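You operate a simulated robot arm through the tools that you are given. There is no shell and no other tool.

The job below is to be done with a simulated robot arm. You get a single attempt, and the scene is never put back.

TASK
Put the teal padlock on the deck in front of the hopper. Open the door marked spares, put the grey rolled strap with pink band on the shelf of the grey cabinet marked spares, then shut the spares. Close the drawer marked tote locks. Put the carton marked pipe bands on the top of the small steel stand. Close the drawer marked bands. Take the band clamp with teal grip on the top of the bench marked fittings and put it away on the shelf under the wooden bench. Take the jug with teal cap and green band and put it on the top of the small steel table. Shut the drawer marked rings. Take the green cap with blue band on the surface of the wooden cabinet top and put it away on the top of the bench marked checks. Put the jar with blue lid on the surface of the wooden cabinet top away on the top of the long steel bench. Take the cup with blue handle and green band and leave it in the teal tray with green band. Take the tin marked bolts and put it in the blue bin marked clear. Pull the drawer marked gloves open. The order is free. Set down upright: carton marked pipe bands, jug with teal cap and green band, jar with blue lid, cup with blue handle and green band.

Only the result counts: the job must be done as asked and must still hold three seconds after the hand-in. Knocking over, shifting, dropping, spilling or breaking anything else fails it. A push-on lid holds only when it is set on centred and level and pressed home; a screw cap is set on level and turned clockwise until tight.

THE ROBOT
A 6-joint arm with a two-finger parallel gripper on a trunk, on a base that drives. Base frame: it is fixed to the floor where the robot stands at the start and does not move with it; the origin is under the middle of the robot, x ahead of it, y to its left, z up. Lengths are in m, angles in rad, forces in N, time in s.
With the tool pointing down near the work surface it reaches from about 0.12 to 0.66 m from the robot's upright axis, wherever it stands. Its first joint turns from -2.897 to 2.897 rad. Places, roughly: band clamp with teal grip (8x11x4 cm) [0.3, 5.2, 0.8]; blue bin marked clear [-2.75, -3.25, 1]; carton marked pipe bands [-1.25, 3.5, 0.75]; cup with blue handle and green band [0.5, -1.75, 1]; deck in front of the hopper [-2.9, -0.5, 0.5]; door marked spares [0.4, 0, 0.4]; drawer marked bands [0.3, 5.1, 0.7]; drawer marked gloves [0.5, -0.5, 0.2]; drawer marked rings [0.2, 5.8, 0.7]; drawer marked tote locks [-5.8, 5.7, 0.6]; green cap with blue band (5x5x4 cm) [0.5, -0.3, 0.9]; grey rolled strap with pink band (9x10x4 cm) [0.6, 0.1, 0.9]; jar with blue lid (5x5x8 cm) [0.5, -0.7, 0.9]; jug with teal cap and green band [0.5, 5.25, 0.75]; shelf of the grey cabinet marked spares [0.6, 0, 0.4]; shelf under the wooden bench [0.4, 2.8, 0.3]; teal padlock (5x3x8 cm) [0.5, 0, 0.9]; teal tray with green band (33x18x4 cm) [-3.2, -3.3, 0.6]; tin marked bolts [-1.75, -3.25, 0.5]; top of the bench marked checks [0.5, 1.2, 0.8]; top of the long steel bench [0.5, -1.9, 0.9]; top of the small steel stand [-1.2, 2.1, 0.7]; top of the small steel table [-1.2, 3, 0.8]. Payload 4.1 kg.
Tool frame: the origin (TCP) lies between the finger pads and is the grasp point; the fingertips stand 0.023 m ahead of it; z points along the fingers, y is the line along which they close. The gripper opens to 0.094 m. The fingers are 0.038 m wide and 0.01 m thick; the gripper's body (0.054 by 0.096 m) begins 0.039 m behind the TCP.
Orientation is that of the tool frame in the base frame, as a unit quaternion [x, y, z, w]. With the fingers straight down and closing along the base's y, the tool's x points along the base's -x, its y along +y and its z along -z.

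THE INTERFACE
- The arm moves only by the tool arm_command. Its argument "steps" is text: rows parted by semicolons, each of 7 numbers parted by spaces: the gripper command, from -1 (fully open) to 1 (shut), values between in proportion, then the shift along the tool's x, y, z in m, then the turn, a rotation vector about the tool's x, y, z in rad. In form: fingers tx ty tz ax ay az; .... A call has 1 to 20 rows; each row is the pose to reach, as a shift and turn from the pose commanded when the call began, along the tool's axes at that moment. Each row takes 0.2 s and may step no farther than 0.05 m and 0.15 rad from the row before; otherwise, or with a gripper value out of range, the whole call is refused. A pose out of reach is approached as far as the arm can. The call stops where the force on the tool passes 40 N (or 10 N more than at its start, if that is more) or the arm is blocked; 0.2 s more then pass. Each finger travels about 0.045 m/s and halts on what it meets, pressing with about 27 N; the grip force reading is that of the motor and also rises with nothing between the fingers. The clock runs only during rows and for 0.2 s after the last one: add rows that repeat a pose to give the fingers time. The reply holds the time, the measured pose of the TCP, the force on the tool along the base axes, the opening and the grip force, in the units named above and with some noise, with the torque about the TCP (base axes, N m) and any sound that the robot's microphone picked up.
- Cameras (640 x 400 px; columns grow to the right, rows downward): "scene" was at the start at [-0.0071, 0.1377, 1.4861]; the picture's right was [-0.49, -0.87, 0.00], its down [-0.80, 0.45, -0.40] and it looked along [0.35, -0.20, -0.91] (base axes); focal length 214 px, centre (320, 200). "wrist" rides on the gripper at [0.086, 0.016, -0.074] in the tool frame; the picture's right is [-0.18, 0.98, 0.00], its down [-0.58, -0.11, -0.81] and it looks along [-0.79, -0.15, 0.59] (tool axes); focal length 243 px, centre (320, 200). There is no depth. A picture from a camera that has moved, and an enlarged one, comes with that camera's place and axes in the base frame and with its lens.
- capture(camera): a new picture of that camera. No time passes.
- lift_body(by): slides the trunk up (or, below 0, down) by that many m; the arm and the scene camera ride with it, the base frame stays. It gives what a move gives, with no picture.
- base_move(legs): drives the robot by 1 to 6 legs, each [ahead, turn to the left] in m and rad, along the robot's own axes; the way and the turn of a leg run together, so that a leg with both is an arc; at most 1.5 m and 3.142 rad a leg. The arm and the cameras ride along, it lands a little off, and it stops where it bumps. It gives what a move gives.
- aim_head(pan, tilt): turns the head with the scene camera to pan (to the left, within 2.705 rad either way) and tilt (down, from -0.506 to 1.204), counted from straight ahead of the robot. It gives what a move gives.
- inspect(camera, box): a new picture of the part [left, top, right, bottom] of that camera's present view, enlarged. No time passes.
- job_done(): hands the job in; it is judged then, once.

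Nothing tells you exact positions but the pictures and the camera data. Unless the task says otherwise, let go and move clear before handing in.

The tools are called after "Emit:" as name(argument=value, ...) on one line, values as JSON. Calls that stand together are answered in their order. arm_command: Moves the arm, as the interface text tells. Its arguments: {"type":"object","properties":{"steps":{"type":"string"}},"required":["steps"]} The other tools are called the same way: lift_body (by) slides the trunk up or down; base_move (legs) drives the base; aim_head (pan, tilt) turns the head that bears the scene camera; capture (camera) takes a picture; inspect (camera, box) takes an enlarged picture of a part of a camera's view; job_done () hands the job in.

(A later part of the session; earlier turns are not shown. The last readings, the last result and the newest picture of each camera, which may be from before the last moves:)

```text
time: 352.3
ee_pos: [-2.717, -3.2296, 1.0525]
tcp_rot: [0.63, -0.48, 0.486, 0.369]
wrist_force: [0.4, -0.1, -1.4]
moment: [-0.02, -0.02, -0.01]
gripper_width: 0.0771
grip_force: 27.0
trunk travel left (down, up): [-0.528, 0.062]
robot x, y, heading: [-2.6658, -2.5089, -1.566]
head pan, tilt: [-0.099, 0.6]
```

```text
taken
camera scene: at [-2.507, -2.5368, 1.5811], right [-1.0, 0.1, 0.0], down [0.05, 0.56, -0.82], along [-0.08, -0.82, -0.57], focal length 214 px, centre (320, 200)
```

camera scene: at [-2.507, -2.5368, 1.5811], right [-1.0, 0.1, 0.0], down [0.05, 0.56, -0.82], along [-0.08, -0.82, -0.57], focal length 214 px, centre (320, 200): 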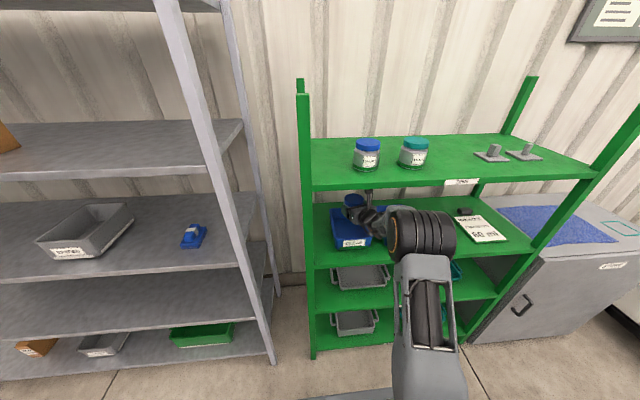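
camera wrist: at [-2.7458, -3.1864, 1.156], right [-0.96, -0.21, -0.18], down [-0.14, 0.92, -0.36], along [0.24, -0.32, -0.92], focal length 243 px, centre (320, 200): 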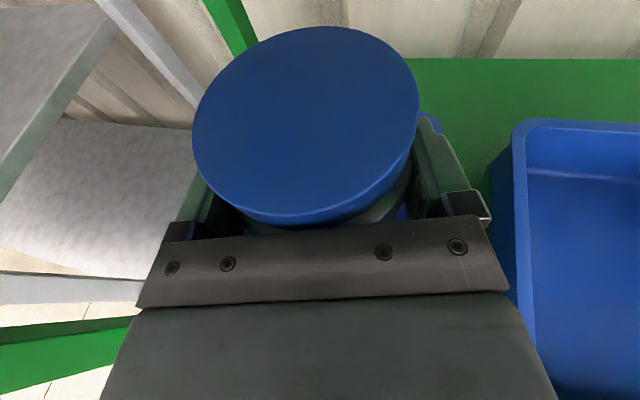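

The tin is over the bin. I tilt the tool ~20° steeper and lower the tin in until it touches.

Emit:
arm_command(steps="1 -0.0145 0 0.0039 0 -0.12 0; 1 -0.029 0 0.0078 0 -0.24 0; 1 -0.0435 0 0.0116 0 -0.36 0; 1 -0.058 0 0.0155 0 -0.36 0; 1 -0.068 0 0.0182 0 -0.36 0; 1 -0.073 0 0.0195 0 -0.36 0; 1 -0.078 0 0.0208 0 -0.36 0; 1 -0.083 0 0.0222 0 -0.36 0; 1 -0.088 0 0.0235 0 -0.36 0; 1 -0.092 0 0.0246 0 -0.36 0")

Emit:
capture(camera="wrist")

Emit:
inspect(camera="scene", box=[300, 140, 460, 260])

```text
time: 354.5
ee_pos: [-2.7146, -3.2332, 0.9686]
tcp_rot: [0.705, -0.535, 0.369, 0.284]
wrist_force: [1.4, -3.0, 10.8]
moment: [1.0, 0.27, 0.02]
gripper_width: 0.0769
grip_force: 27.3
trunk travel left (down, up): [-0.528, 0.062]
robot x, y, heading: [-2.6683, -2.5078, -1.569]
head pan, tilt: [-0.099, 0.6]
stopped in row 10: the force on the tool passed its limit at 43 N (the readings are from after the stop); the commanded pose is now the measured one
```

```text
taken
camera wrist: at [-2.7324, -3.2265, 1.0823], right [-0.98, -0.16, -0.15], down [-0.16, 0.99, -0.02], along [0.15, 0.0, -0.99], focal length 243 px, centre (320, 200)
```

wrist: 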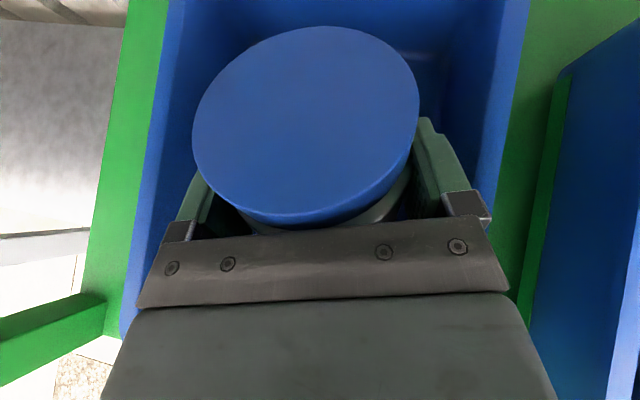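

```text
3.33 times, centred on (380, 200) of scene
camera zoom: at [-2.5068, -2.5363, 1.5809], right [-1.0, 0.1, 0.0], down [0.05, 0.56, -0.83], along [-0.08, -0.82, -0.56], focal length 715 px, centre (120, 200)
```

zoom: 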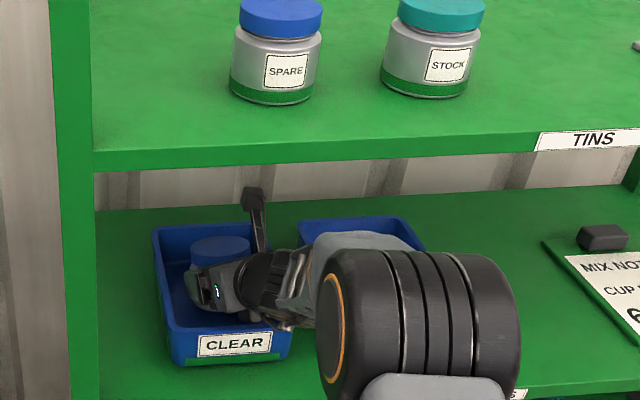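

The tin rests in the bin. I open and withdraw along the tool axis, then up.

Emit:
arm_command(steps="0.5 0 0 0 0 0 0; -0.3 0 0 0 0 0 0; -0.9 0 0 0 0 0 0; -0.9 0 0 0 0 0 0; -0.9 0 0 -0.015 0 0 0; -0.9 0.01 0 -0.04 0 0 0; -0.9 0.025 0 -0.07 0 0 0; -0.9 0.05 0 -0.1 0 0 0; -0.9 0.075 0 -0.12 0 0 0")

Emit:
capture(camera="wrist")

Emit:
inspect(camera="scene", box=[300, 140, 460, 260])

```text
time: 356.5
ee_pos: [-2.7287, -3.1772, 1.0951]
tcp_rot: [0.706, -0.537, 0.367, 0.281]
wrist_force: [0.6, 3.7, -11.6]
moment: [-0.84, -0.06, -0.02]
gripper_width: 0.0891
grip_force: 0.1
trunk travel left (down, up): [-0.528, 0.062]
robot x, y, heading: [-2.6663, -2.5104, -1.566]
head pan, tilt: [-0.099, 0.6]
```

```text
taken
camera wrist: at [-2.7468, -3.172, 1.2094], right [-0.98, -0.16, -0.15], down [-0.16, 0.99, -0.01], along [0.15, 0.01, -0.99], focal length 243 px, centre (320, 200)
```

wrist: 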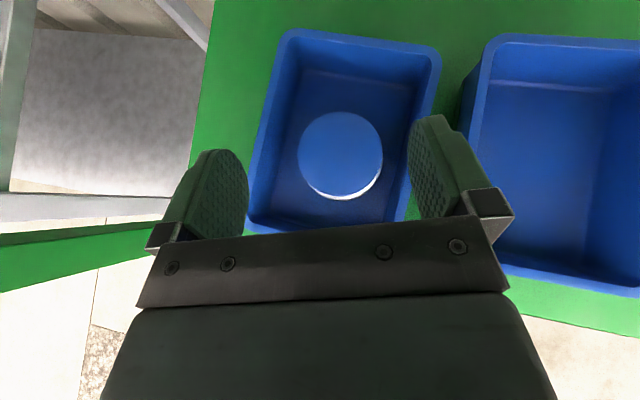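

```text
3.33 times, centred on (380, 200) of scene
camera zoom: at [-2.507, -2.5367, 1.5808], right [-1.0, 0.1, 0.0], down [0.05, 0.56, -0.82], along [-0.08, -0.82, -0.57], focal length 715 px, centre (120, 200)
```

zoom: 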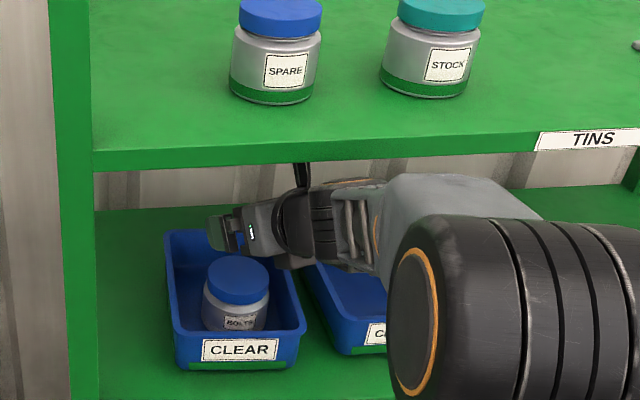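

The tin is in the bin. The camera seems to touch the shelf above (−11 N), so I lower 3 cm and back straight out.

Emit:
arm_command(steps="-0.9 -0.0123 0 0.0086 0 0 0; -0.9 -0.0246 0 0.0171 0 0 0")

Emit:
base_move(legs=[[-0.2, 0]])

Emit:
capture(camera="scene")

```text
time: 357.1
ee_pos: [-2.7299, -3.1786, 1.0675]
tcp_rot: [0.705, -0.536, 0.369, 0.283]
wrist_force: [0.1, -1.1, -0.1]
moment: [0.01, -0.02, 0.01]
gripper_width: 0.0893
grip_force: 0.0
trunk travel left (down, up): [-0.528, 0.062]
robot x, y, heading: [-2.6664, -2.5104, -1.57]
head pan, tilt: [-0.099, 0.6]
```

```text
time: 358.7
ee_pos: [-2.7307, -2.9786, 1.0678]
tcp_rot: [0.705, -0.536, 0.368, 0.282]
wrist_force: [0.4, 0.8, 0.5]
moment: [-0.02, 0.01, 0.01]
gripper_width: 0.0893
grip_force: 0.0
trunk travel left (down, up): [-0.528, 0.062]
robot x, y, heading: [-2.6679, -2.3097, -1.568]
head pan, tilt: [-0.099, 0.6]
```

```text
taken
camera scene: at [-2.5076, -2.3361, 1.5811], right [-1.0, 0.1, 0.0], down [0.05, 0.56, -0.83], along [-0.08, -0.82, -0.56], focal length 214 px, centre (320, 200)
```

scene: 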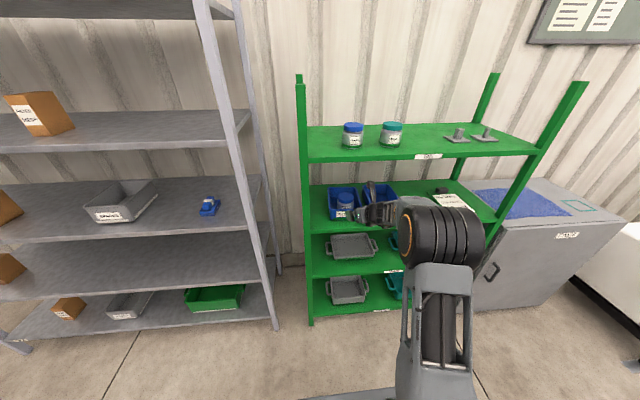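

Next the jar. I drive along the concrete to the wooden cabinet.

Emit:
base_move(legs=[[0, 1.568], [1.5, 0], [0.1, 0], [0, 1.25]])

Emit:
base_move(legs=[[1.5, 0], [0.15, 0], [0, -1.25]])

Emit:
arm_command(steps="-0.9 0 0 0 0 -0.12 0; -0.9 0 0 0 0 -0.24 0; -0.9 0 0 0 0 -0.34 0")

Emit:
aim_head(pan=-0.1, tilt=0.7)

Emit:
capture(camera="scene")

```text
time: 373.9
ee_pos: [-0.7887, -1.6693, 1.0685]
tcp_rot: [0.636, 0.616, 0.335, -0.322]
wrist_force: [-0.3, 0.4, 0.3]
moment: [-0.05, 0.02, -0.05]
gripper_width: 0.0891
grip_force: 0.0
trunk travel left (down, up): [-0.528, 0.062]
robot x, y, heading: [-1.0492, -2.2883, 1.269]
head pan, tilt: [-0.099, 0.6]
```

```text
time: 385.5
ee_pos: [0.1197, -0.7321, 1.0678]
tcp_rot: [0.877, 0.126, 0.459, -0.064]
wrist_force: [-0.5, 0.0, 0.6]
moment: [0.0, 0.02, 0.0]
gripper_width: 0.0896
grip_force: 0.0
trunk travel left (down, up): [-0.528, 0.062]
robot x, y, heading: [-0.5486, -0.6767, 0.015]
head pan, tilt: [-0.099, 0.6]
```

```text
time: 386.3
ee_pos: [0.1206, -0.7326, 1.0677]
tcp_rot: [0.942, 0.135, 0.304, -0.042]
wrist_force: [-0.6, 0.1, -0.3]
moment: [0.0, 0.0, -0.01]
gripper_width: 0.0892
grip_force: 0.1
trunk travel left (down, up): [-0.528, 0.062]
robot x, y, heading: [-0.5475, -0.6776, 0.012]
head pan, tilt: [-0.099, 0.6]
```

```text
time: 387.0
ee_pos: [0.1194, -0.7316, 1.0674]
tcp_rot: [0.942, 0.136, 0.304, -0.042]
wrist_force: [-0.4, -0.6, 0.1]
moment: [0.0, 0.03, 0.02]
gripper_width: 0.0893
grip_force: 0.0
trunk travel left (down, up): [-0.528, 0.062]
robot x, y, heading: [-0.5523, -0.6759, 0.021]
head pan, tilt: [-0.099, 0.7]
```

```text
taken
camera scene: at [-0.5274, -0.5194, 1.5725], right [-0.08, -1.0, 0.0], down [-0.64, 0.05, -0.77], along [0.76, -0.06, -0.64], focal length 214 px, centre (320, 200)
```

scene: 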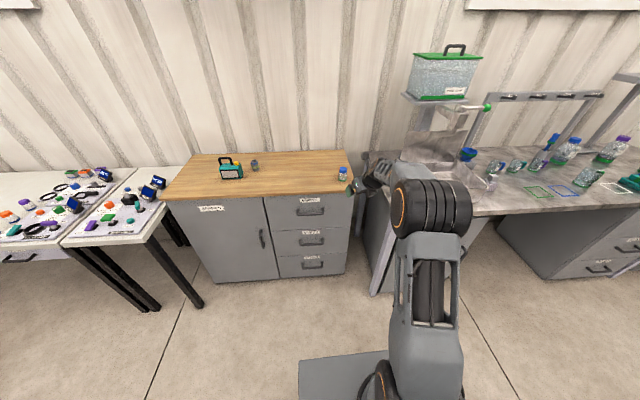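

Emit:
base_move(legs=[[0.31, 0]])

Emit:
capture(camera="wrist")

Emit:
inspect(camera="scene", box=[280, 130, 440, 230])

```text
time: 389.1
ee_pos: [0.4341, -0.73, 1.0683]
tcp_rot: [0.942, 0.133, 0.305, -0.042]
wrist_force: [0.1, 1.1, -0.4]
moment: [0.0, 0.01, 0.05]
gripper_width: 0.0893
grip_force: 0.0
trunk travel left (down, up): [-0.528, 0.062]
robot x, y, heading: [-0.2312, -0.6746, 0.012]
head pan, tilt: [-0.099, 0.7]
```

```text
taken
camera wrist: at [0.4646, -0.7382, 1.1787], right [0.13, -0.99, -0.1], down [-0.94, -0.15, 0.31], along [-0.33, 0.06, -0.94], focal length 243 px, centre (320, 200)
```

wrist: 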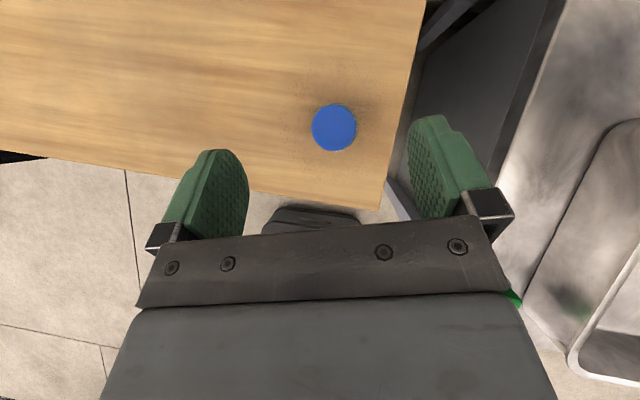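

```text
4.00 times, centred on (360, 180) of scene
camera zoom: at [-0.2115, -0.5145, 1.5725], right [-0.09, -1.0, 0.0], down [-0.64, 0.06, -0.76], along [0.76, -0.07, -0.64], focal length 858 px, centre (160, 280)
```

zoom: 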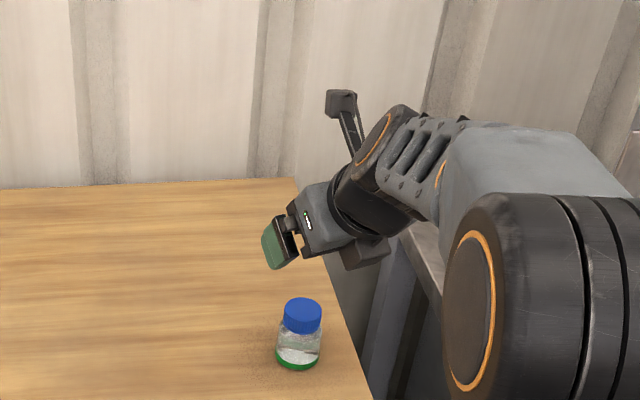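

The jar is at (0.457,-0.727). I'll grip its body from the front with a near-horizontal tool: rotate, back off and descend in front of it.

Emit:
arm_command(steps="-0.7 -0.0144 0 -0.0104 0 0.14 0; -0.7 -0.0287 0 -0.0208 0 0.28 0; -0.7 -0.0431 0 -0.0311 0 0.42 0; -0.7 -0.0574 0 -0.0415 0 0.56 0; -0.7 -0.0718 0.0005 -0.0519 0 0.7 0; -0.7 -0.0946 0.0005 -0.0203 0 0.7 0; -0.7 -0.1175 0.0005 0.0113 0 0.7 0; -0.7 -0.1404 0.0005 0.0429 0 0.7 0; -0.7 -0.1632 0.0005 0.0745 0 0.7 0; -0.7 -0.1632 0.0005 0.0745 0 0.7 0")

Emit:
capture(camera="wrist")

Emit:
inspect(camera="scene", box=[280, 130, 440, 230])

```text
time: 391.3
ee_pos: [0.3478, -0.7562, 0.9109]
tcp_rot: [0.781, 0.111, 0.609, -0.084]
wrist_force: [-0.9, 0.1, 0.2]
moment: [-0.02, 0.0, -0.03]
gripper_width: 0.08
grip_force: 0.1
trunk travel left (down, up): [-0.528, 0.062]
robot x, y, heading: [-0.2369, -0.6764, 0.014]
head pan, tilt: [-0.099, 0.7]
```

```text
taken
camera wrist: at [0.3033, -0.7865, 1.013], right [0.23, -0.96, -0.18], down [-0.92, -0.15, -0.37], along [0.33, 0.24, -0.91], focal length 243 px, centre (320, 200)
```

wrist: 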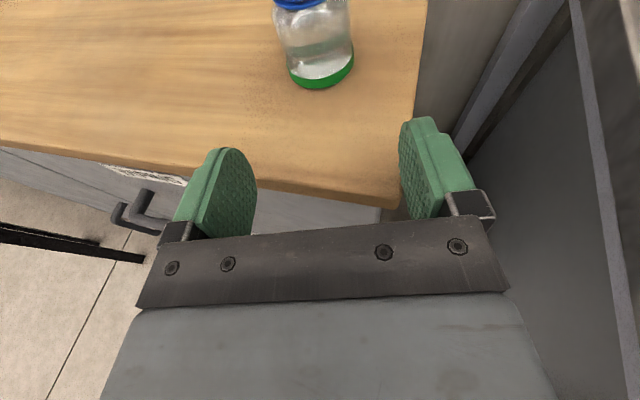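

```text
4.00 times, centred on (360, 180) of scene
camera zoom: at [-0.2117, -0.5146, 1.5725], right [-0.09, -1.0, 0.0], down [-0.64, 0.06, -0.76], along [0.76, -0.07, -0.64], focal length 858 px, centre (160, 280)
```

zoom: 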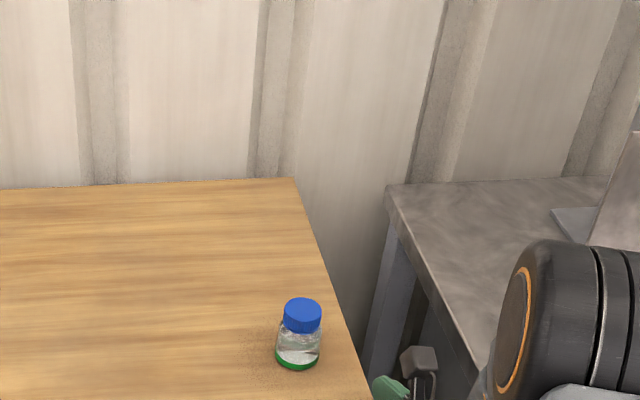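

Lined up. Advance 10.8 cm and close on the jar's body.

Emit:
arm_command(steps="-0.7 0.0087 0 0.0349 0 0 0; -0.7 0.0175 0 0.0699 0 0 0; -0.7 0.0262 0 0.1048 0 0 0; -0.7 0.0262 0 0.1048 0 0 0")

Emit:
capture(camera="wrist")

```text
time: 391.9
ee_pos: [0.4053, -0.7379, 0.9111]
tcp_rot: [0.784, 0.109, 0.606, -0.084]
wrist_force: [-10.2, 0.6, 6.6]
moment: [-0.12, 0.6, -0.36]
gripper_width: 0.08
grip_force: 0.1
trunk travel left (down, up): [-0.528, 0.062]
robot x, y, heading: [-0.2327, -0.675, 0.011]
head pan, tilt: [-0.099, 0.7]
stopped in row 3: the force on the tool passed its limit at 99 N (the readings are from after the stop); the commanded pose is now the measured one
```

```text
taken
camera wrist: at [0.3624, -0.7678, 1.0131], right [0.22, -0.96, -0.18], down [-0.92, -0.15, -0.36], along [0.32, 0.24, -0.92], focal length 243 px, centre (320, 200)
```

wrist: 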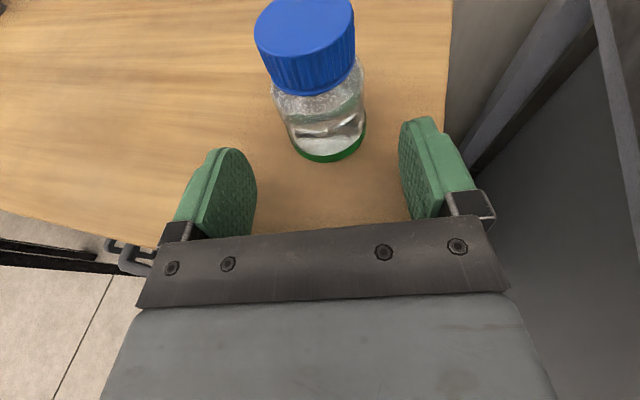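

Something under the gripper touched the table's front edge. I back off, raise 1.6 cm and approach again.

Emit:
arm_command(steps="-0.7 -0.0073 0 -0.0291 0 0 0; -0.7 0.0084 0 -0.033 0 0 0; -0.7 0.0084 0 -0.033 0 0 0")

Emit:
arm_command(steps="-0.7 0.0048 0 0.0194 0 0 0; -0.7 0.0097 0 0.0388 0 0 0; -0.7 0.0145 0 0.0582 0 0 0; -0.7 0.0189 0 0.0757 0 0 0; -0.7 0.0189 0 0.0757 0 0 0")

Emit:
capture(camera="wrist")

```text
time: 392.7
ee_pos: [0.3803, -0.7452, 0.9261]
tcp_rot: [0.784, 0.109, 0.605, -0.084]
wrist_force: [0.2, 0.4, 0.8]
moment: [0.03, -0.01, -0.01]
gripper_width: 0.0802
grip_force: 0.1
trunk travel left (down, up): [-0.528, 0.062]
robot x, y, heading: [-0.2332, -0.6765, 0.013]
head pan, tilt: [-0.099, 0.7]
```

```text
time: 393.9
ee_pos: [0.4531, -0.7256, 0.9263]
tcp_rot: [0.784, 0.109, 0.605, -0.084]
wrist_force: [0.3, 0.1, 0.9]
moment: [0.01, 0.02, 0.0]
gripper_width: 0.0799
grip_force: 0.1
trunk travel left (down, up): [-0.528, 0.062]
robot x, y, heading: [-0.2356, -0.6699, 0.015]
head pan, tilt: [-0.099, 0.7]
```

```text
taken
camera wrist: at [0.4108, -0.755, 1.0281], right [0.22, -0.96, -0.18], down [-0.92, -0.15, -0.36], along [0.32, 0.24, -0.92], focal length 243 px, centre (320, 200)
```

wrist: 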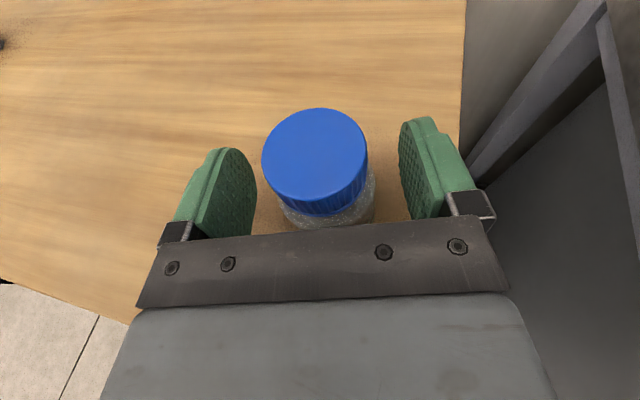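

Emit:
arm_command(steps="0 0 0 0 0 0 0; 0.6 0 0 0 0 0 0; 1 0 0 0 0 0 0; 1 0 0 0 0 0 0; 1 0 0 0 0 0 0; 1 0 0 0 0 0 0")

Emit:
arm_command(steps="1 0.0097 0 -0.0024 0 0 0; 1 0.034 0 -0.0085 0 0 0; 1 0.068 0 -0.017 0 0 0; 1 0.107 0 -0.027 0 0 0; 1 0.145 0 -0.036 0 0 0")

Emit:
capture(camera="wrist")

```text
time: 395.3
ee_pos: [0.454, -0.726, 0.9249]
tcp_rot: [0.783, 0.109, 0.607, -0.085]
wrist_force: [0.5, -0.5, -0.2]
moment: [-0.01, -0.01, -0.03]
gripper_width: 0.0471
grip_force: 27.0
trunk travel left (down, up): [-0.528, 0.062]
robot x, y, heading: [-0.2347, -0.6735, 0.008]
head pan, tilt: [-0.099, 0.7]
```

```text
time: 396.5
ee_pos: [0.4547, -0.7242, 1.0744]
tcp_rot: [0.784, 0.108, 0.606, -0.083]
wrist_force: [-1.1, -0.4, -0.5]
moment: [0.02, 0.0, 0.0]
gripper_width: 0.0468
grip_force: 27.2
trunk travel left (down, up): [-0.528, 0.062]
robot x, y, heading: [-0.2333, -0.6729, 0.015]
head pan, tilt: [-0.099, 0.7]
```

```text
taken
camera wrist: at [0.4113, -0.7544, 1.1766], right [0.22, -0.96, -0.18], down [-0.92, -0.15, -0.36], along [0.32, 0.24, -0.92], focal length 243 px, centre (320, 200)
```

wrist: 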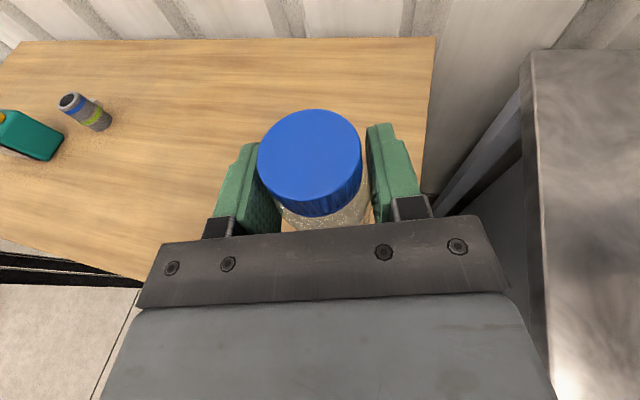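

The jar is held. Now I look at the long steel bench for a free spot.

Emit:
aim_head(pan=-0.9, tilt=0.7)

Emit:
capture(camera="scene")

Emit:
inspect(camera="scene", box=[60, 60, 380, 260])

```text
time: 397.7
ee_pos: [0.4554, -0.724, 1.0733]
tcp_rot: [0.784, 0.109, 0.606, -0.084]
wrist_force: [-0.6, -0.1, -0.2]
moment: [-0.01, 0.02, -0.01]
gripper_width: 0.047
grip_force: 27.0
trunk travel left (down, up): [-0.528, 0.062]
robot x, y, heading: [-0.2342, -0.6683, 0.007]
head pan, tilt: [-0.901, 0.7]
```

```text
taken
camera scene: at [-0.2426, -0.5731, 1.5725], right [-0.78, -0.63, 0.0], down [-0.41, 0.5, -0.76], along [0.48, -0.59, -0.64], focal length 214 px, centre (320, 200)
```

scene: 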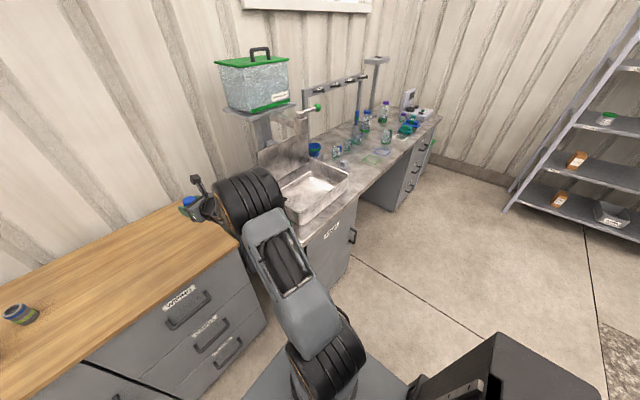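

```text
2.00 times, centred on (220, 160) of scene
camera zoom: at [-0.2426, -0.5731, 1.5725], right [-0.78, -0.63, 0.0], down [-0.41, 0.5, -0.76], along [0.48, -0.59, -0.64], focal length 429 px, centre (520, 280)
```

zoom: 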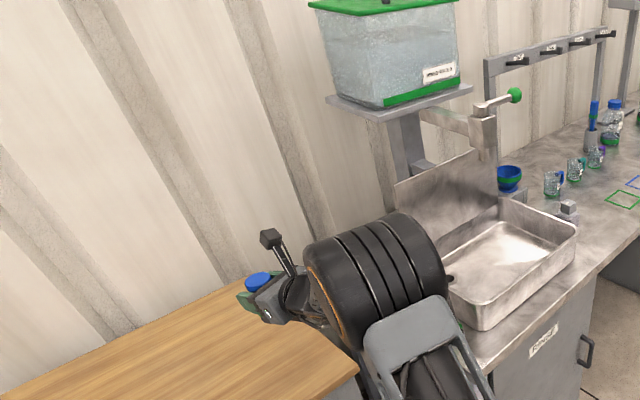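

Emit:
base_move(legs=[[-0.4, 0], [0, -1.58], [0.95, 0], [0, 1.57]])

Emit:
aim_head(pan=0.0, tilt=0.65)

Emit:
capture(camera="scene")

Emit:
aim_head(pan=-0.6, tilt=0.65)

Emit:
capture(camera="scene")

```text
time: 412.4
ee_pos: [0.0496, -1.6955, 1.0737]
tcp_rot: [0.785, 0.102, 0.606, -0.079]
wrist_force: [-0.4, 0.1, -0.4]
moment: [-0.01, 0.01, 0.03]
gripper_width: 0.0465
grip_force: 27.1
trunk travel left (down, up): [-0.528, 0.062]
robot x, y, heading: [-0.6434, -1.6327, -0.002]
head pan, tilt: [-0.901, 0.7]
```

```text
time: 413.6
ee_pos: [0.0495, -1.6976, 1.0743]
tcp_rot: [0.784, 0.101, 0.607, -0.078]
wrist_force: [-0.4, 0.3, -0.9]
moment: [-0.01, 0.0, -0.02]
gripper_width: 0.0466
grip_force: 27.2
trunk travel left (down, up): [-0.528, 0.062]
robot x, y, heading: [-0.6443, -1.6312, -0.007]
head pan, tilt: [0.0, 0.649]
```

```text
taken
camera scene: at [-0.6113, -1.4658, 1.5768], right [-0.01, -1.0, 0.0], down [-0.6, 0.0, -0.8], along [0.8, -0.01, -0.6], focal length 214 px, centre (320, 200)
```

scene: 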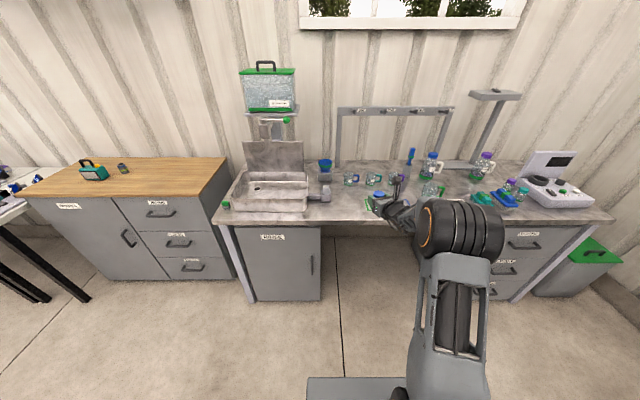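

```text
time: 414.6
ee_pos: [0.0492, -1.6966, 1.0741]
tcp_rot: [0.784, 0.101, 0.607, -0.078]
wrist_force: [0.1, -0.7, 0.0]
moment: [0.02, 0.02, 0.02]
gripper_width: 0.0468
grip_force: 26.9
trunk travel left (down, up): [-0.528, 0.062]
robot x, y, heading: [-0.6402, -1.6313, -0.007]
head pan, tilt: [-0.6, 0.649]
```

```text
taken
camera scene: at [-0.6268, -1.5146, 1.5768], right [-0.57, -0.82, 0.0], down [-0.5, 0.34, -0.8], along [0.65, -0.45, -0.6], focal length 214 px, centre (320, 200)
```

scene: 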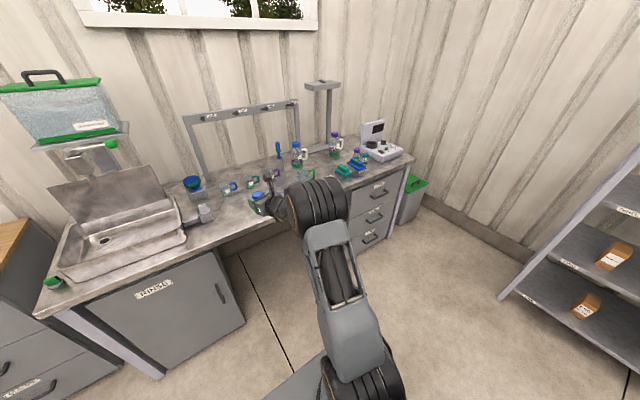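

Emit:
aim_head(pan=0.0, tilt=0.65)

Emit:
inspect(camera="scene", box=[200, 130, 420, 260])

Emit:
inspect(camera="scene", box=[310, 140, 430, 215])

Emit:
inspect(camera="scene", box=[400, 140, 600, 230])

```text
time: 415.6
ee_pos: [0.0492, -1.6968, 1.0728]
tcp_rot: [0.784, 0.102, 0.607, -0.078]
wrist_force: [0.0, 0.2, -0.3]
moment: [-0.01, 0.0, 0.02]
gripper_width: 0.0467
grip_force: 27.1
trunk travel left (down, up): [-0.528, 0.062]
robot x, y, heading: [-0.638, -1.6328, -0.007]
head pan, tilt: [0.0, 0.649]
```

```text
2.91 times, centred on (310, 195) of scene
camera zoom: at [-0.6113, -1.4658, 1.5768], right [-0.01, -1.0, 0.0], down [-0.6, 0.0, -0.8], along [0.8, -0.01, -0.6], focal length 624 px, centre (349, 214)
```

zoom: 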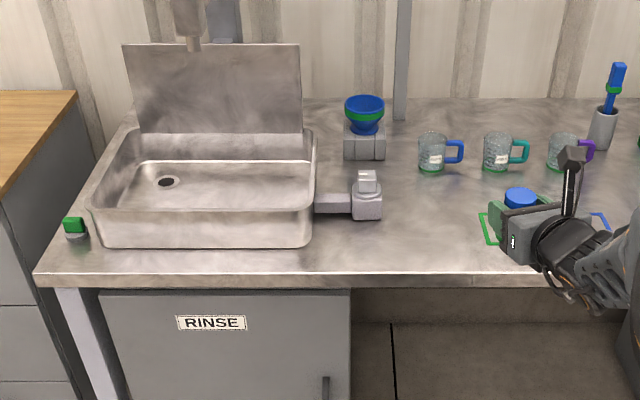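

```text
5.33 times, centred on (370, 178) of scene
camera zoom: at [-0.6113, -1.4658, 1.5768], right [-0.01, -1.0, 0.0], down [-0.6, 0.0, -0.8], along [0.8, -0.01, -0.6], focal length 1144 px, centre (53, 320)
```

zoom: 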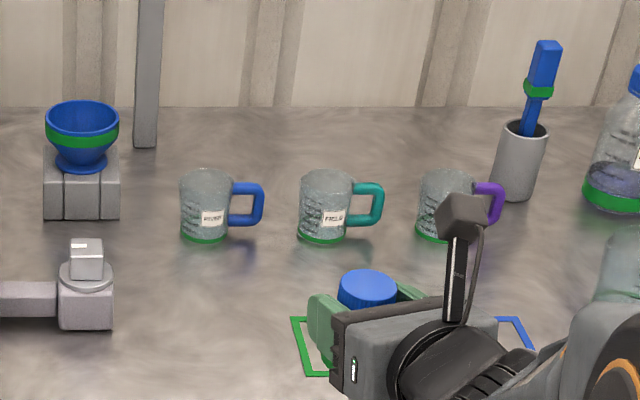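

```text
3.20 times, centred on (500, 185) of scene
camera zoom: at [-0.6113, -1.4658, 1.5768], right [-0.01, -1.0, 0.0], down [-0.6, 0.0, -0.8], along [0.8, -0.01, -0.6], focal length 686 px, centre (-256, 248)
```

zoom: 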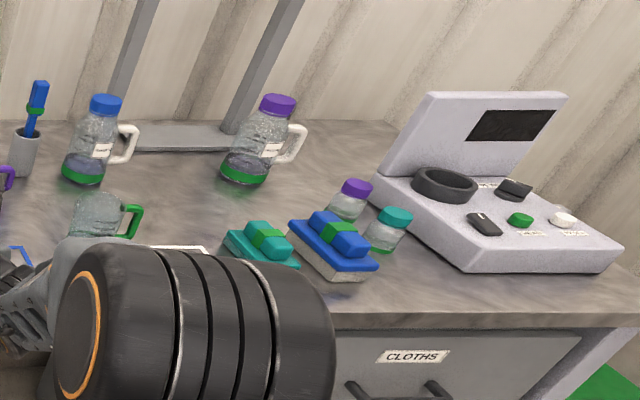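

Cup order from the left: blue handle, teal, purple. A free place for the jar is near the bench front at about (0.225,-1.615). I drive to bring the jar over it.

Emit:
base_move(legs=[[0, 0.443], [0.194, 0], [0, -0.436]])

Emit:
capture(camera="wrist")

Emit:
capture(camera="scene")

```text
time: 419.8
ee_pos: [0.2279, -1.6087, 1.0736]
tcp_rot: [0.784, 0.105, 0.607, -0.081]
wrist_force: [0.5, -0.6, 0.5]
moment: [0.01, 0.01, 0.02]
gripper_width: 0.0468
grip_force: 26.8
trunk travel left (down, up): [-0.528, 0.062]
robot x, y, heading: [-0.4669, -1.5504, -0.001]
head pan, tilt: [0.0, 0.649]
```

```text
taken
camera wrist: at [0.1832, -1.6384, 1.1764], right [0.21, -0.96, -0.18], down [-0.92, -0.14, -0.36], along [0.32, 0.24, -0.92], focal length 243 px, centre (320, 200)
```

wrist: 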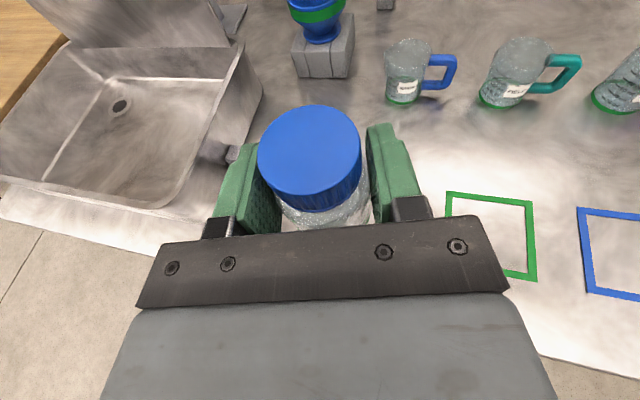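

```text
taken
camera scene: at [-0.4353, -1.3836, 1.5769], right [0.0, -1.0, 0.0], down [-0.6, 0.0, -0.8], along [0.8, 0.0, -0.6], focal length 214 px, centre (320, 200)
```

scene: 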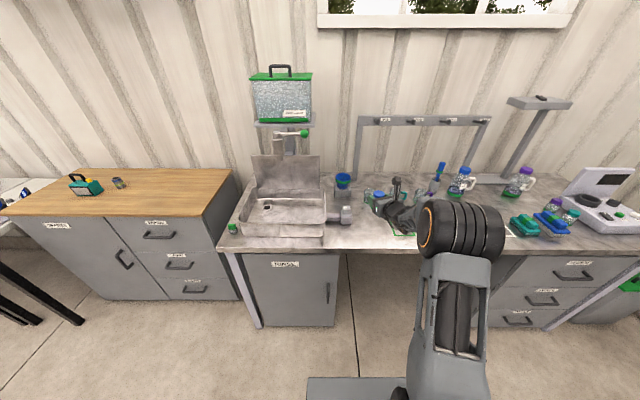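

I lower the jar toward the bench, slowly at the end.

Emit:
arm_command(steps="1 -0.0325 0.0026 0.0077 0 0 0; 1 -0.065 0.0051 0.0154 0 0 0; 1 -0.0974 0.0077 0.0231 0 0 0; 1 -0.107 0.0077 0.0256 0 0 0; 1 -0.1118 0.0077 0.0269 0 0 0; 1 -0.1166 0.0077 0.0281 0 0 0; 1 -0.1214 0.0077 0.0294 0 0 0; 1 -0.1262 0.0077 0.0307 0 0 0; 1 -0.131 0.0077 0.0319 0 0 0; 1 -0.1358 0.0077 0.0332 0 0 0")

Emit:
capture(camera="wrist")

```text
time: 422.0
ee_pos: [0.2276, -1.6169, 0.9341]
tcp_rot: [0.784, 0.105, 0.606, -0.081]
wrist_force: [0.2, -0.2, -1.0]
moment: [-0.02, -0.01, 0.0]
gripper_width: 0.0471
grip_force: 27.1
trunk travel left (down, up): [-0.528, 0.062]
robot x, y, heading: [-0.4603, -1.5532, 0.001]
head pan, tilt: [0.0, 0.649]
```

```text
taken
camera wrist: at [0.183, -1.6462, 1.036], right [0.21, -0.96, -0.18], down [-0.92, -0.14, -0.36], along [0.32, 0.24, -0.92], focal length 243 px, centre (320, 200)
```

wrist: 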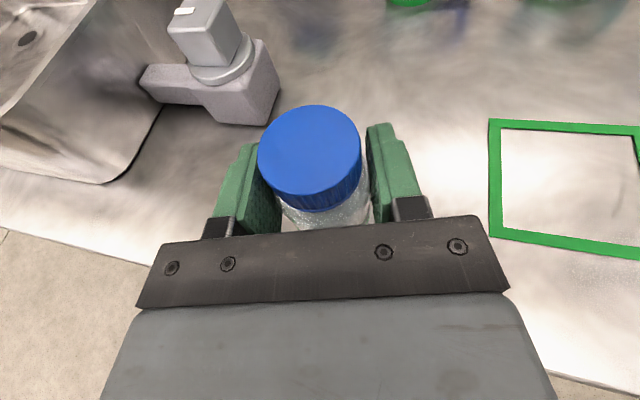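

Emit:
arm_command(steps="1 -0.0048 0 0.0013 0 0 0; 1 -0.0097 0 0.0025 0 0 0; 1 -0.0145 0 0.0038 0 0 0; 1 -0.0194 0 0.005 0 0 0; 1 -0.0242 0 0.0063 0 0 0; 1 -0.029 0 0.0075 0 0 0; 1 -0.0339 0 0.0088 0 0 0; 1 -0.0387 0 0.01 0 0 0; 1 -0.0436 0 0.0113 0 0 0; 1 -0.0484 0 0.0126 0 0 0")

Emit:
capture(camera="wrist")

```text
time: 424.1
ee_pos: [0.2294, -1.6169, 0.8974]
tcp_rot: [0.778, 0.107, 0.614, -0.082]
wrist_force: [-2.9, -0.1, 15.2]
moment: [0.04, 1.07, 0.0]
gripper_width: 0.0466
grip_force: 27.0
trunk travel left (down, up): [-0.528, 0.062]
robot x, y, heading: [-0.465, -1.5518, 0.001]
head pan, tilt: [0.0, 0.649]
stopped in row 10: the force on the tool passed its limit at 44 N (the readings are from after the stop); the commanded pose is now the measured one
```

```text
taken
camera wrist: at [0.1836, -1.6468, 0.9975], right [0.22, -0.96, -0.17], down [-0.92, -0.14, -0.38], along [0.34, 0.24, -0.91], focal length 243 px, centre (320, 200)
```

wrist: 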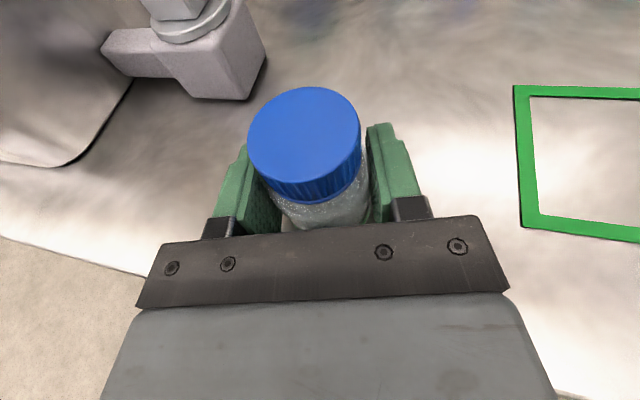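

Contact made. I ease off slightly and open gently.

Emit:
arm_command(steps="1 0.002 0 -0.0005 0 0 0; 1 0.002 0 -0.0005 0 0 0; 0.8 0.002 0 -0.0005 0 0 0; 0.2 0.002 0 -0.0005 0 0 0; -0.2 0.002 0 -0.0005 0 0 0; -0.3 0.002 0 -0.0005 0 0 0; -0.3 0.002 0 -0.0005 0 0 0")

Emit:
capture(camera="wrist")

```text
time: 425.7
ee_pos: [0.229, -1.6161, 0.8955]
tcp_rot: [0.78, 0.106, 0.612, -0.081]
wrist_force: [4.1, 1.5, 11.7]
moment: [0.07, 0.57, -0.1]
gripper_width: 0.061
grip_force: 0.1
trunk travel left (down, up): [-0.528, 0.062]
robot x, y, heading: [-0.4619, -1.5517, 0.002]
head pan, tilt: [0.0, 0.649]
```

```text
taken
camera wrist: at [0.1843, -1.6468, 0.9975], right [0.22, -0.96, -0.18], down [-0.92, -0.14, -0.37], along [0.33, 0.24, -0.91], focal length 243 px, centre (320, 200)
```

wrist: 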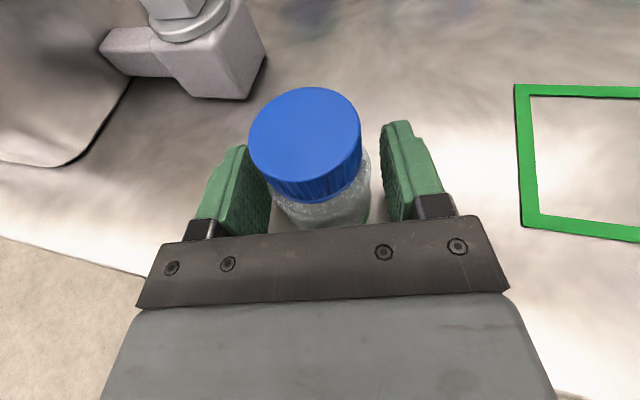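

The jar stands free. I rise a little and withdraw backwards.

Emit:
arm_command(steps="-0.3 0.0077 0 -0.002 0 0 0; -0.3 -0.0023 0 -0.0407 0 0 0; -0.3 -0.0123 0 -0.0794 0 0 0; -0.3 -0.0223 0 -0.1181 0 0 0; -0.3 0.02 0 -0.135 0 0 0; -0.3 0.06 0 -0.15 0 0 0; -0.3 0.1 0 -0.16 0 0 0; -0.3 0.14 0 -0.17 0 0 0")

Emit:
inspect(camera="scene", box=[310, 150, 490, 262])

```text
time: 427.5
ee_pos: [0.0992, -1.651, 1.0714]
tcp_rot: [0.781, 0.105, 0.611, -0.08]
wrist_force: [-0.9, 1.0, 0.5]
moment: [0.02, 0.03, 0.01]
gripper_width: 0.0612
grip_force: 0.1
trunk travel left (down, up): [-0.528, 0.062]
robot x, y, heading: [-0.4629, -1.5507, 0.003]
head pan, tilt: [0.0, 0.649]
```

```text
3.56 times, centred on (400, 206) of scene
camera zoom: at [-0.4358, -1.383, 1.5768], right [0.0, -1.0, 0.0], down [-0.6, 0.0, -0.8], along [0.8, 0.0, -0.6], focal length 763 px, centre (36, 179)
```

zoom: 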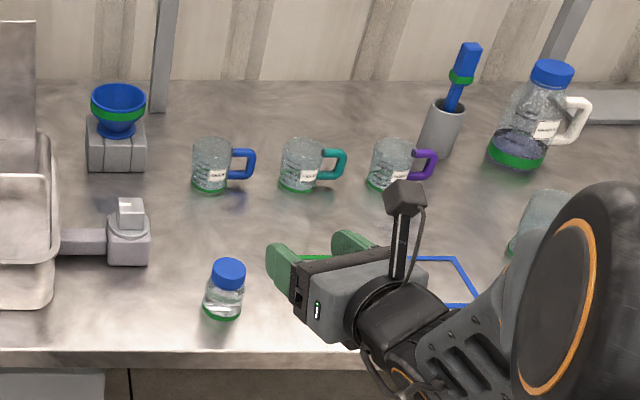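

Jar placed upright. By triangulation the bench is at z≈0.852 and the blue-handled cup at (0.50,-1.652), 7.9 cm tall, its handle pointing to -y. I'll first turn the cup (handle away from me) with a vertical grasp, then regrip it from the front. Rotate the tool to vertical and yaw it.

Emit:
arm_command(steps="-0.9 0 0 0 0 -0.145 0; -0.9 0 0 0 0 -0.29 0; -0.9 0 0 0 0 -0.435 0; -0.9 0 0 0 0 -0.58 0; -0.9 0 0 0 0 -0.725 0; -0.9 0 0 0 0 -0.87 0; -0.9 0 0 0 0 -1.015 0; -0.9 0 0 0 0 -1.16 0; -0.9 0 0 0 0 -1.305 0; -0.9 0 0 0 0 -1.315 0")

Emit:
arm_command(steps="-0.9 0 0 0 0 0 0.145; -0.9 0 0 0 0 0 0.29; -0.9 0 0 0 0 0 0.435; -0.9 0 0 0 0 0 0.58; -0.9 0 0 0 0 0 0.725; -0.9 0 0 0 0 0 0.87; -0.9 0 0 0 0 0 1.015; -0.9 0 0 0 0 0 1.16; -0.9 0 0 0 0 0 1.305; -0.9 0 0 0 0 0 1.45; -0.9 0 0 0 0 0 1.595; -0.9 0 0 0 0 0 1.74; -0.9 0 0 0 0 0 1.83")

Emit:
capture(camera="scene")

```text
time: 429.7
ee_pos: [0.1024, -1.6508, 1.0715]
tcp_rot: [0.991, 0.132, 0.006, 0.0]
wrist_force: [0.2, -1.2, -0.5]
moment: [-0.04, -0.03, -0.01]
gripper_width: 0.0894
grip_force: 0.0
trunk travel left (down, up): [-0.528, 0.062]
robot x, y, heading: [-0.4655, -1.5487, 0.001]
head pan, tilt: [0.0, 0.649]
```

```text
time: 432.5
ee_pos: [-0.0781, -1.6155, 0.8161]
tcp_rot: [0.713, -0.697, 0.056, -0.044]
wrist_force: [-0.3, -0.5, 0.0]
moment: [0.02, 0.01, 0.02]
gripper_width: 0.0893
grip_force: 0.1
out of reach, approached as far as the arm can: row 3, 4, 5, 6, 7, 8, 9, 10, 11, 12, 13
trunk travel left (down, up): [-0.528, 0.062]
robot x, y, heading: [-0.4662, -1.5482, 0.001]
head pan, tilt: [0.0, 0.649]
```

```text
taken
camera scene: at [-0.4348, -1.3834, 1.5769], right [0.0, -1.0, 0.0], down [-0.6, 0.0, -0.8], along [0.8, 0.0, -0.6], focal length 214 px, centre (320, 200)
```

scene: 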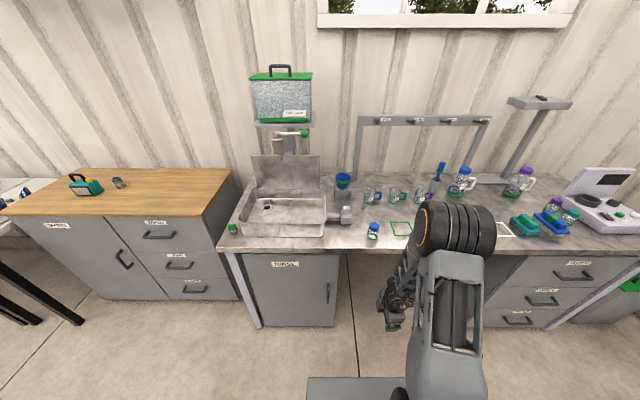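

The wrist ran out of roll that way. I unwind and turn it the other way instead.

Emit:
arm_command(steps="-0.9 0 0 0 0 0 -0.14; -0.9 0 0 0 0 0 -0.28; -0.9 0 0 0 0 0 -0.42; -0.9 0 0 0 0 0 -0.56; -0.9 0 0 0 0 0 -0.7; -0.9 0 0 0 0 0 -0.84; -0.9 0 0 0 0 0 -0.98; -0.9 0 0 0 0 0 -1.12; -0.9 0 0 0 0 0 -1.26; -0.9 0 0 0 0 0 -1.4; -0.9 0 0 0 0 0 -1.54; -0.9 0 0 0 0 0 -1.68; -0.9 0 0 0 0 0 -1.82; -0.9 0 0 0 0 0 -1.83")

```text
time: 435.5
ee_pos: [-0.0732, -1.6255, 0.8138]
tcp_rot: [0.987, 0.141, 0.069, 0.018]
wrist_force: [0.8, -0.4, 0.3]
moment: [-0.02, -0.01, -0.01]
gripper_width: 0.0894
grip_force: 0.0
trunk travel left (down, up): [-0.528, 0.062]
robot x, y, heading: [-0.4601, -1.549, 0.002]
head pan, tilt: [0.0, 0.649]
```

Emit:
arm_command(steps="-0.9 0.0064 0.0027 -0.0478 0 0 0; -0.9 0.0128 0.0054 -0.0956 0 0 0; -0.9 0.0192 0.0081 -0.1434 0 0 0; -0.9 0.0256 0.0108 -0.1912 0 0 0; -0.9 0.033 0.0138 -0.24 0 0 0; -0.9 0.033 0.0138 -0.24 0 0 0")

Emit:
arm_command(steps="-0.9 0 0 0 0 0 -0.145; -0.9 0 0 0 0 0 -0.29; -0.9 0 0 0 0 0 -0.435; -0.9 0 0 0 0 0 -0.58; -0.9 0 0 0 0 0 -0.725; -0.9 0 0 0 0 0 -0.87; -0.9 0 0 0 0 0 -1.015; -0.9 0 0 0 0 0 -1.16; -0.9 0 0 0 0 0 -1.29")

Emit:
capture(camera="scene")

```text
time: 436.9
ee_pos: [-0.0729, -1.6251, 1.0567]
tcp_rot: [0.988, 0.14, 0.068, 0.018]
wrist_force: [-0.3, 0.9, -0.4]
moment: [-0.02, -0.02, 0.0]
gripper_width: 0.0893
grip_force: 0.1
trunk travel left (down, up): [-0.528, 0.062]
robot x, y, heading: [-0.4619, -1.55, -0.001]
head pan, tilt: [0.0, 0.649]
```

```text
time: 438.9
ee_pos: [-0.0737, -1.6261, 1.0555]
tcp_rot: [0.704, 0.707, 0.045, 0.056]
wrist_force: [0.6, 0.4, 0.3]
moment: [0.02, 0.01, 0.0]
gripper_width: 0.0894
grip_force: 0.0
trunk travel left (down, up): [-0.528, 0.062]
robot x, y, heading: [-0.4649, -1.5519, -0.001]
head pan, tilt: [0.0, 0.649]
```

```text
taken
camera scene: at [-0.4354, -1.3832, 1.5768], right [0.0, -1.0, 0.0], down [-0.6, 0.0, -0.8], along [0.8, 0.0, -0.6], focal length 214 px, centre (320, 200)
```

scene: 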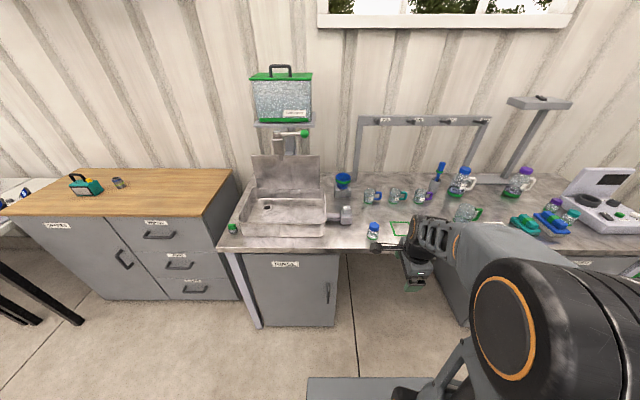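

Now the camera points left, closing axis along x. I level the tool and drive up to the bench.

Emit:
arm_command(steps="-0.9 0 0 0 0.143 0 0; -0.9 0 0 0 0.143 0 0")

Emit:
base_move(legs=[[0.31, 0]])

Emit:
capture(camera="wrist")

```text
time: 439.5
ee_pos: [-0.0739, -1.6263, 1.056]
tcp_rot: [0.706, 0.708, -0.005, 0.005]
wrist_force: [-0.2, -0.4, 0.0]
moment: [-0.02, -0.02, 0.0]
gripper_width: 0.0891
grip_force: 0.0
trunk travel left (down, up): [-0.528, 0.062]
robot x, y, heading: [-0.4644, -1.5488, 0.005]
head pan, tilt: [0.0, 0.649]
```

```text
time: 441.6
ee_pos: [0.2371, -1.6242, 1.0552]
tcp_rot: [0.706, 0.709, -0.006, 0.005]
wrist_force: [-1.2, 0.4, -0.7]
moment: [-0.01, 0.01, 0.01]
gripper_width: 0.0895
grip_force: 0.0
trunk travel left (down, up): [-0.528, 0.062]
robot x, y, heading: [-0.1531, -1.553, 0.006]
head pan, tilt: [0.0, 0.649]
```

```text
taken
camera wrist: at [0.2539, -1.5371, 1.1288], right [0.98, -0.18, 0.0], down [-0.11, -0.57, 0.82], along [-0.15, -0.8, -0.58], focal length 243 px, centre (320, 200)
```

wrist: 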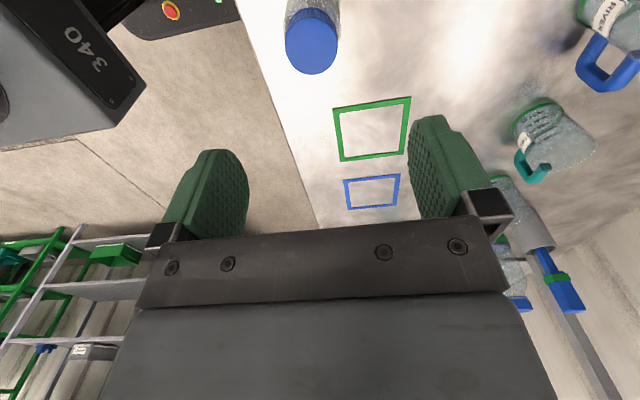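

Emit:
arm_command(steps="-0.9 -0.005 0.044 0.003 0 0 0; -0.9 -0.01 0.088 0.006 0 0 0; -0.9 -0.015 0.132 0.01 0 0 0; -0.9 -0.02 0.176 0.014 0 0 0; -0.9 -0.025 0.22 0.017 0 0 0; -0.9 -0.028 0.258 0.02 0 0 0; -0.9 -0.028 0.258 0.02 0 0 0")

Emit:
capture(camera="wrist")

Emit:
inspect(camera="scene", box=[310, 150, 470, 250])

```text
time: 443.1
ee_pos: [0.4975, -1.6532, 1.035]
tcp_rot: [0.706, 0.709, -0.007, 0.004]
wrist_force: [-1.0, -1.0, -0.5]
moment: [0.06, 0.01, 0.0]
gripper_width: 0.0891
grip_force: 0.0
trunk travel left (down, up): [-0.528, 0.062]
robot x, y, heading: [-0.1473, -1.5494, 0.002]
head pan, tilt: [0.0, 0.649]
```

```text
taken
camera wrist: at [0.5133, -1.5656, 1.1086], right [0.98, -0.18, 0.0], down [-0.1, -0.57, 0.82], along [-0.15, -0.8, -0.58], focal length 243 px, centre (320, 200)
```

wrist: 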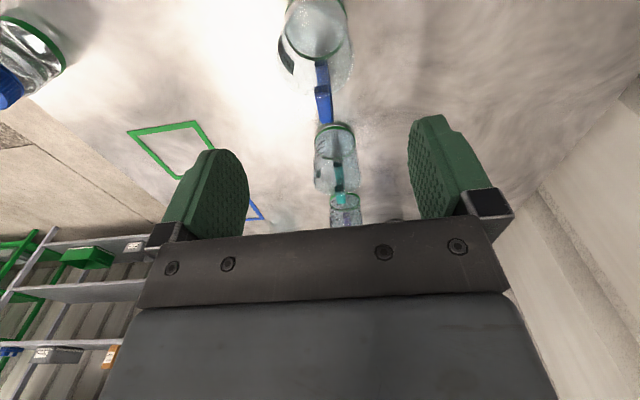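

```text
4.00 times, centred on (390, 200) of scene
camera zoom: at [-0.1247, -1.3819, 1.5768], right [0.01, -1.0, 0.0], down [-0.6, 0.0, -0.8], along [0.8, 0.0, -0.6], focal length 858 px, centre (40, 200)
```

zoom: 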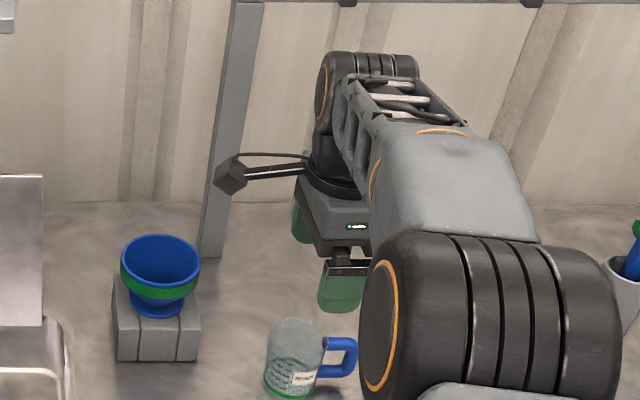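

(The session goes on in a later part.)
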